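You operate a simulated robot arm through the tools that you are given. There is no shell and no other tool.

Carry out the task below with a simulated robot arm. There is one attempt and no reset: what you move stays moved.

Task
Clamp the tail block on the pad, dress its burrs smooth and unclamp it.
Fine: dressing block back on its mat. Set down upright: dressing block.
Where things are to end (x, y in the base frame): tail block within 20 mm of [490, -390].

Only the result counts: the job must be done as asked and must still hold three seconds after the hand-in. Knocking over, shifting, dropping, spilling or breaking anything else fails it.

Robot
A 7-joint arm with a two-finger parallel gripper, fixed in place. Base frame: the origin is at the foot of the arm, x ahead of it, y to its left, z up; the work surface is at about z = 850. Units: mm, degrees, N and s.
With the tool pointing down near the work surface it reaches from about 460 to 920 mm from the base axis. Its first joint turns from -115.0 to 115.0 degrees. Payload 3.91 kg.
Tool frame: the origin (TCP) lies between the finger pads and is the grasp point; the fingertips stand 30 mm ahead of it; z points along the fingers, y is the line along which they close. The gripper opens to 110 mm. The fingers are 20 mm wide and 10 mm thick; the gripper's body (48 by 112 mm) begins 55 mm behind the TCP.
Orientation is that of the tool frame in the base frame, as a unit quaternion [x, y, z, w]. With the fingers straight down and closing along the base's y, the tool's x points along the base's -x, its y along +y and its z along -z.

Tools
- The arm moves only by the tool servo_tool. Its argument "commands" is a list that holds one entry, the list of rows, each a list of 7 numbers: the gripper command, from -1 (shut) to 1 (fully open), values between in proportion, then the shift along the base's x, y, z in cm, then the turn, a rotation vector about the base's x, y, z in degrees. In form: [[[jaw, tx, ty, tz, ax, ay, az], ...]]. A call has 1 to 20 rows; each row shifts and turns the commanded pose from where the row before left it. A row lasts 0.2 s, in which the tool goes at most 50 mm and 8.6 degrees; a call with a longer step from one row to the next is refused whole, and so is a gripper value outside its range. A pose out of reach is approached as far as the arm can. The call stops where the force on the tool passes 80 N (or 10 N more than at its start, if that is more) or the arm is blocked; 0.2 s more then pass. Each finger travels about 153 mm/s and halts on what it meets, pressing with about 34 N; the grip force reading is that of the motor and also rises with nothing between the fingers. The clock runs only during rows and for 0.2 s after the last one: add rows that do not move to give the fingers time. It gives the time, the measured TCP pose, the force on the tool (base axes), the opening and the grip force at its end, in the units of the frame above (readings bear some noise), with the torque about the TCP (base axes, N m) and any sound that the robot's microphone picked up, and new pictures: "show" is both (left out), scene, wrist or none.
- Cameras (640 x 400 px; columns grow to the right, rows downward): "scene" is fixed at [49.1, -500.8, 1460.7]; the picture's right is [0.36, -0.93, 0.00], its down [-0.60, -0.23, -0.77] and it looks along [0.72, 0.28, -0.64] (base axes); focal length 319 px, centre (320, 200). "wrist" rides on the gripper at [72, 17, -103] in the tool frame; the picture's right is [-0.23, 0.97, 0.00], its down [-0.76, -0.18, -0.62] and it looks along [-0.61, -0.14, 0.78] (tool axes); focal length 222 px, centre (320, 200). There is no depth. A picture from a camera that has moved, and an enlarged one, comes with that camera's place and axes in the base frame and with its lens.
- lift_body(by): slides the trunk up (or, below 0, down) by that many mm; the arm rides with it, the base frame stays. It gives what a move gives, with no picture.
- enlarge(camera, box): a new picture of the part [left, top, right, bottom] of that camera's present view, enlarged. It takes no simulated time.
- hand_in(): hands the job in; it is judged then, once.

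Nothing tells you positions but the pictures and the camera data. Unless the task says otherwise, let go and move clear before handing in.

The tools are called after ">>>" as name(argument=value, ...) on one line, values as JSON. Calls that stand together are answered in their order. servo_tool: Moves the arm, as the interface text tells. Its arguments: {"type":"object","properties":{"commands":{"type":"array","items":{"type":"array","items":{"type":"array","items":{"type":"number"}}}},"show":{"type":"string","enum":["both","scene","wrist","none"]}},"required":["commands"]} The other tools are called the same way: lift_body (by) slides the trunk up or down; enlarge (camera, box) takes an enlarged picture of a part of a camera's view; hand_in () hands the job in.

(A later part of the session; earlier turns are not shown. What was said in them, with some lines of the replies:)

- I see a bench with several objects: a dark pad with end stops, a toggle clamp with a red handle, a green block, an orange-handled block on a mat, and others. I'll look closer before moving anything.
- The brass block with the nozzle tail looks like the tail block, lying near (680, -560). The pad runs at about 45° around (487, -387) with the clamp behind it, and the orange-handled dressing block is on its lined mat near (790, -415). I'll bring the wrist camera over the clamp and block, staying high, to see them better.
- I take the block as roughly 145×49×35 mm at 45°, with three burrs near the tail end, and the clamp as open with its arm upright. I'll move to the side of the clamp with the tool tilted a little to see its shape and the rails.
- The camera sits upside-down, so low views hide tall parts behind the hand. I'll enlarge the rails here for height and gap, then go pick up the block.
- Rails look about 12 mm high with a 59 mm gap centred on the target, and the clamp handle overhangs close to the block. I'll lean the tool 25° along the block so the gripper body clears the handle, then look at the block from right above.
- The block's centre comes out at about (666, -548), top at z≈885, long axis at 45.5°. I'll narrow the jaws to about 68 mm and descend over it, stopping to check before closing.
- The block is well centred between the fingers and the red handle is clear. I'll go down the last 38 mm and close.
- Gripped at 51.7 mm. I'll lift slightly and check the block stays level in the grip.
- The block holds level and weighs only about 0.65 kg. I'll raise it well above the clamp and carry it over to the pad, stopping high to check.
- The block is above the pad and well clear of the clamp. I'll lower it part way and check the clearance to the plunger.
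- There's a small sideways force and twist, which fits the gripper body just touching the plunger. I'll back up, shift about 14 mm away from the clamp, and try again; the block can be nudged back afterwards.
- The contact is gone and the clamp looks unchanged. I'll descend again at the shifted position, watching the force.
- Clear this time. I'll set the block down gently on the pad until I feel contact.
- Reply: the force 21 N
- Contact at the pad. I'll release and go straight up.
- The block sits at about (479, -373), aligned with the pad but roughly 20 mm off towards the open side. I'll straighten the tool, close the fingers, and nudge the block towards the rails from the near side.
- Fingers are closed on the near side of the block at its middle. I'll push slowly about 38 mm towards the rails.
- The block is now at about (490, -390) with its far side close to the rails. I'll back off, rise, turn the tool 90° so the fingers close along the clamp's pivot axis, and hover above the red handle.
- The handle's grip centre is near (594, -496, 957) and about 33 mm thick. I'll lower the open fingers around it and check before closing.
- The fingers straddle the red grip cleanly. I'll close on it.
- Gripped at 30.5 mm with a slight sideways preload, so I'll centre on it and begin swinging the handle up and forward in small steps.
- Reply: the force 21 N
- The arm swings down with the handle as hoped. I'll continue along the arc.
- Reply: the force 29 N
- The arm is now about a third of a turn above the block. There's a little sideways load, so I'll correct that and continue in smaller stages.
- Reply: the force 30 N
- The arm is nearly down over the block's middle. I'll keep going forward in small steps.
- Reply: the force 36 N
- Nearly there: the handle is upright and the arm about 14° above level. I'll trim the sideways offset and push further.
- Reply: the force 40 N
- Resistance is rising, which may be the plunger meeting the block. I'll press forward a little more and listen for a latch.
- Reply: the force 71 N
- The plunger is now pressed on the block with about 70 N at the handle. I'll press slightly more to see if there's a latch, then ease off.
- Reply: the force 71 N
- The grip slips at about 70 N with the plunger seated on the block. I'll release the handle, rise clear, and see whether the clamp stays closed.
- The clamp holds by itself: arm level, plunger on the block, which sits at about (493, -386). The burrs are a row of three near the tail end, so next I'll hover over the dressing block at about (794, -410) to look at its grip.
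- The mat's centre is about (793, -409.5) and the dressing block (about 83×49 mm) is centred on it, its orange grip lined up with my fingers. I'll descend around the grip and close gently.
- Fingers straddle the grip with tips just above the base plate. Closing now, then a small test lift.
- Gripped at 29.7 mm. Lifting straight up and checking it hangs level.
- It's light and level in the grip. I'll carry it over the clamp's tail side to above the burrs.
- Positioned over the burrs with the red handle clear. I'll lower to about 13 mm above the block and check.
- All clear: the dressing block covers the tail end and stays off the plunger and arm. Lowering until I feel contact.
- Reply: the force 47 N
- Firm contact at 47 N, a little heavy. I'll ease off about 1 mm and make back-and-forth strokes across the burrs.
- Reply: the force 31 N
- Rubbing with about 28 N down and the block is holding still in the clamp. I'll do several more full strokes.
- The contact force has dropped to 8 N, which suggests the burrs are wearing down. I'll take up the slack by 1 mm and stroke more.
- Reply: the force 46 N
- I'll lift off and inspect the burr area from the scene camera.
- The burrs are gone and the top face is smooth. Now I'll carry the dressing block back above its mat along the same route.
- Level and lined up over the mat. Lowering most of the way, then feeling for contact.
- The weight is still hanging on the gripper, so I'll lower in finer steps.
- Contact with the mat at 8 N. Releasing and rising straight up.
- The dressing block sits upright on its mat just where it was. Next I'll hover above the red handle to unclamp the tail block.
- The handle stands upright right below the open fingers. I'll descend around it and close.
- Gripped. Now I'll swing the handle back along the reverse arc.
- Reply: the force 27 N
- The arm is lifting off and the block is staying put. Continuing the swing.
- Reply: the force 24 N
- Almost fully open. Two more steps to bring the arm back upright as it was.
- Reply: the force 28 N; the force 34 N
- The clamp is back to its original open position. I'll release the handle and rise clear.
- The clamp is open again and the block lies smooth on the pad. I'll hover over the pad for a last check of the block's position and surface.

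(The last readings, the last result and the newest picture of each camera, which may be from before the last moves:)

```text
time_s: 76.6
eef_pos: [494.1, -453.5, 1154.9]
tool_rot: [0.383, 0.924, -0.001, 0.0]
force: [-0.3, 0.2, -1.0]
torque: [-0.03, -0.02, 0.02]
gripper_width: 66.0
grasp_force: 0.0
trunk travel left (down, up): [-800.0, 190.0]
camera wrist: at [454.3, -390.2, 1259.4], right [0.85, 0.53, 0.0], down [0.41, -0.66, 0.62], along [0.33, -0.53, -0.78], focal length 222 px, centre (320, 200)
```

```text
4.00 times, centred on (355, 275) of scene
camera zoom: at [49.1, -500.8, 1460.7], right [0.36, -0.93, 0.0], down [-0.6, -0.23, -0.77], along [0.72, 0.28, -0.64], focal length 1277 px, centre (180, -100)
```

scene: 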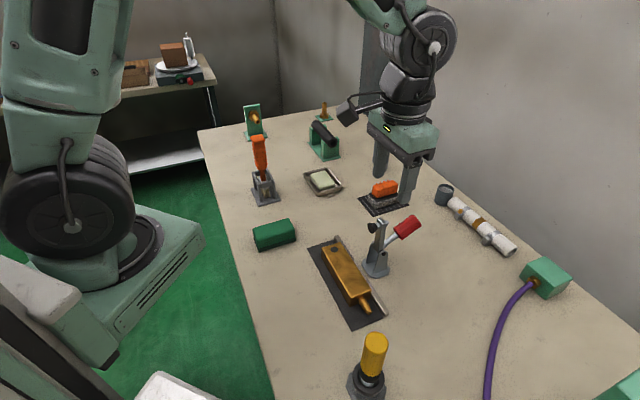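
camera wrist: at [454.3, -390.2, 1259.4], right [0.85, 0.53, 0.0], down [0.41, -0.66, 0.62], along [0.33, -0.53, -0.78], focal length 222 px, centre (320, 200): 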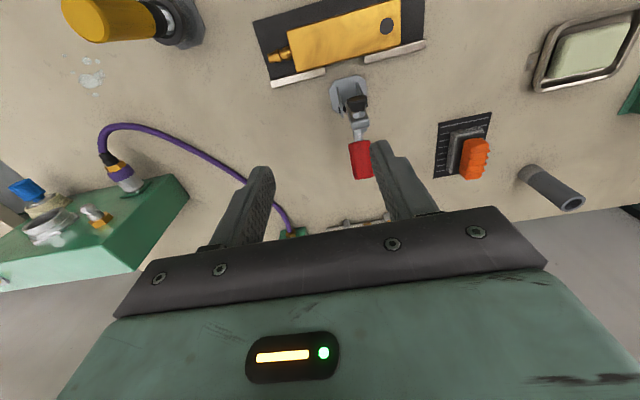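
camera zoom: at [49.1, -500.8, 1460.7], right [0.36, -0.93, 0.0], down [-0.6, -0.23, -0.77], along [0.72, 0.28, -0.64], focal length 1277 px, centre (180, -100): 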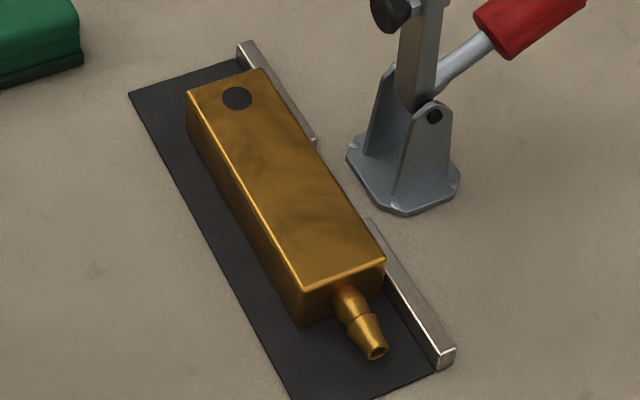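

The block is at about (493, -387), within 5 mm of the target, smooth and unclamped. The dressing block is back on its mat, so I'll retreat the arm well clear before handing in.

>>> servo_tool(commands=[[[0.2, 0, 0, 3, 0, 0, 0], [0.2, 2, 4, 1, 0, 0, 0], [0.2, 2, 4, 0, 0, 0, 0], [0.2, 2, 4, 0, 0, 0, 0], [0.2, 2, 4, 0, 0, 0, 0], [0.2, 0, 0, 0, 0, 0, 0], [0.2, 0, 0, 0, 0, 0, 0], [0.2, 0, 0, 0, 0, 0, 0], [0.2, 0, 0, 0, 0, 0, 0]]], show="scene")

>>> enlarge(camera="scene", box=[240, 90, 520, 340])

```text
time_s: 78.6
eef_pos: [574.9, -294.5, 1198.2]
tool_rot: [0.383, 0.924, -0.002, 0.0]
force: [0.3, -0.7, 0.1]
torque: [-0.03, -0.01, 0.0]
gripper_width: 66.3
grasp_force: 0.1
trunk travel left (down, up): [-800.0, 190.0]
```

scene: 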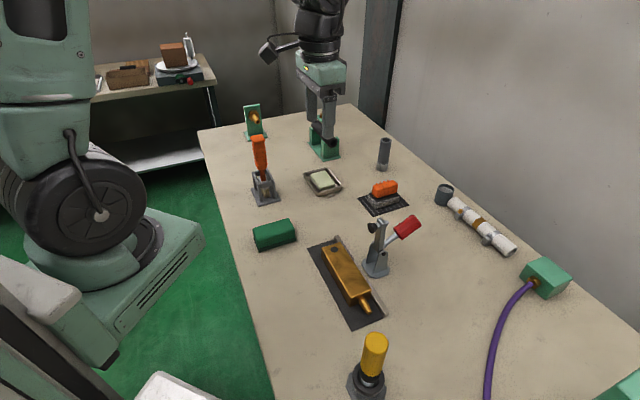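

```text
1.60 times, centred on (380, 215) of scene
camera zoom: at [49.1, -500.8, 1460.7], right [0.36, -0.93, 0.0], down [-0.6, -0.23, -0.77], along [0.72, 0.28, -0.64], focal length 511 px, centre (224, 176)
```

zoom: 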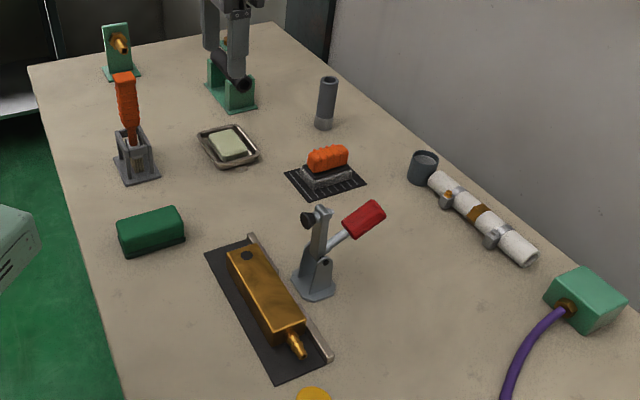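

Everything else is where it was, the clamp is open, the smooth tail block is on the pad at the target, and the dressing block is upright on its mat. Handing in.

>>> hand_in()

```text
The job is handed in.
```

The job is handed in. The tail block was clamped on the pad, its burrs were dressed off, and it was unclamped again.

- **Tail block:** it lies on the pad at about (493, -387) by the camera, roughly 5 mm from the target. The three burrs no longer show on its top face.
- **Dressing block:** it is upright on its mat, in the same place as before as far as the pictures show.
- **Clamp:** it is open, with the arm upright as it was at the start.

While setting the tail block down, the gripper body lightly touched the clamp's plunger, at about 5 N. I backed off and placed the block from a slightly different position, then nudged it into place. The final scene picture showed nothing else moved or knocked over, and the arm was clear of everything before I handed in.
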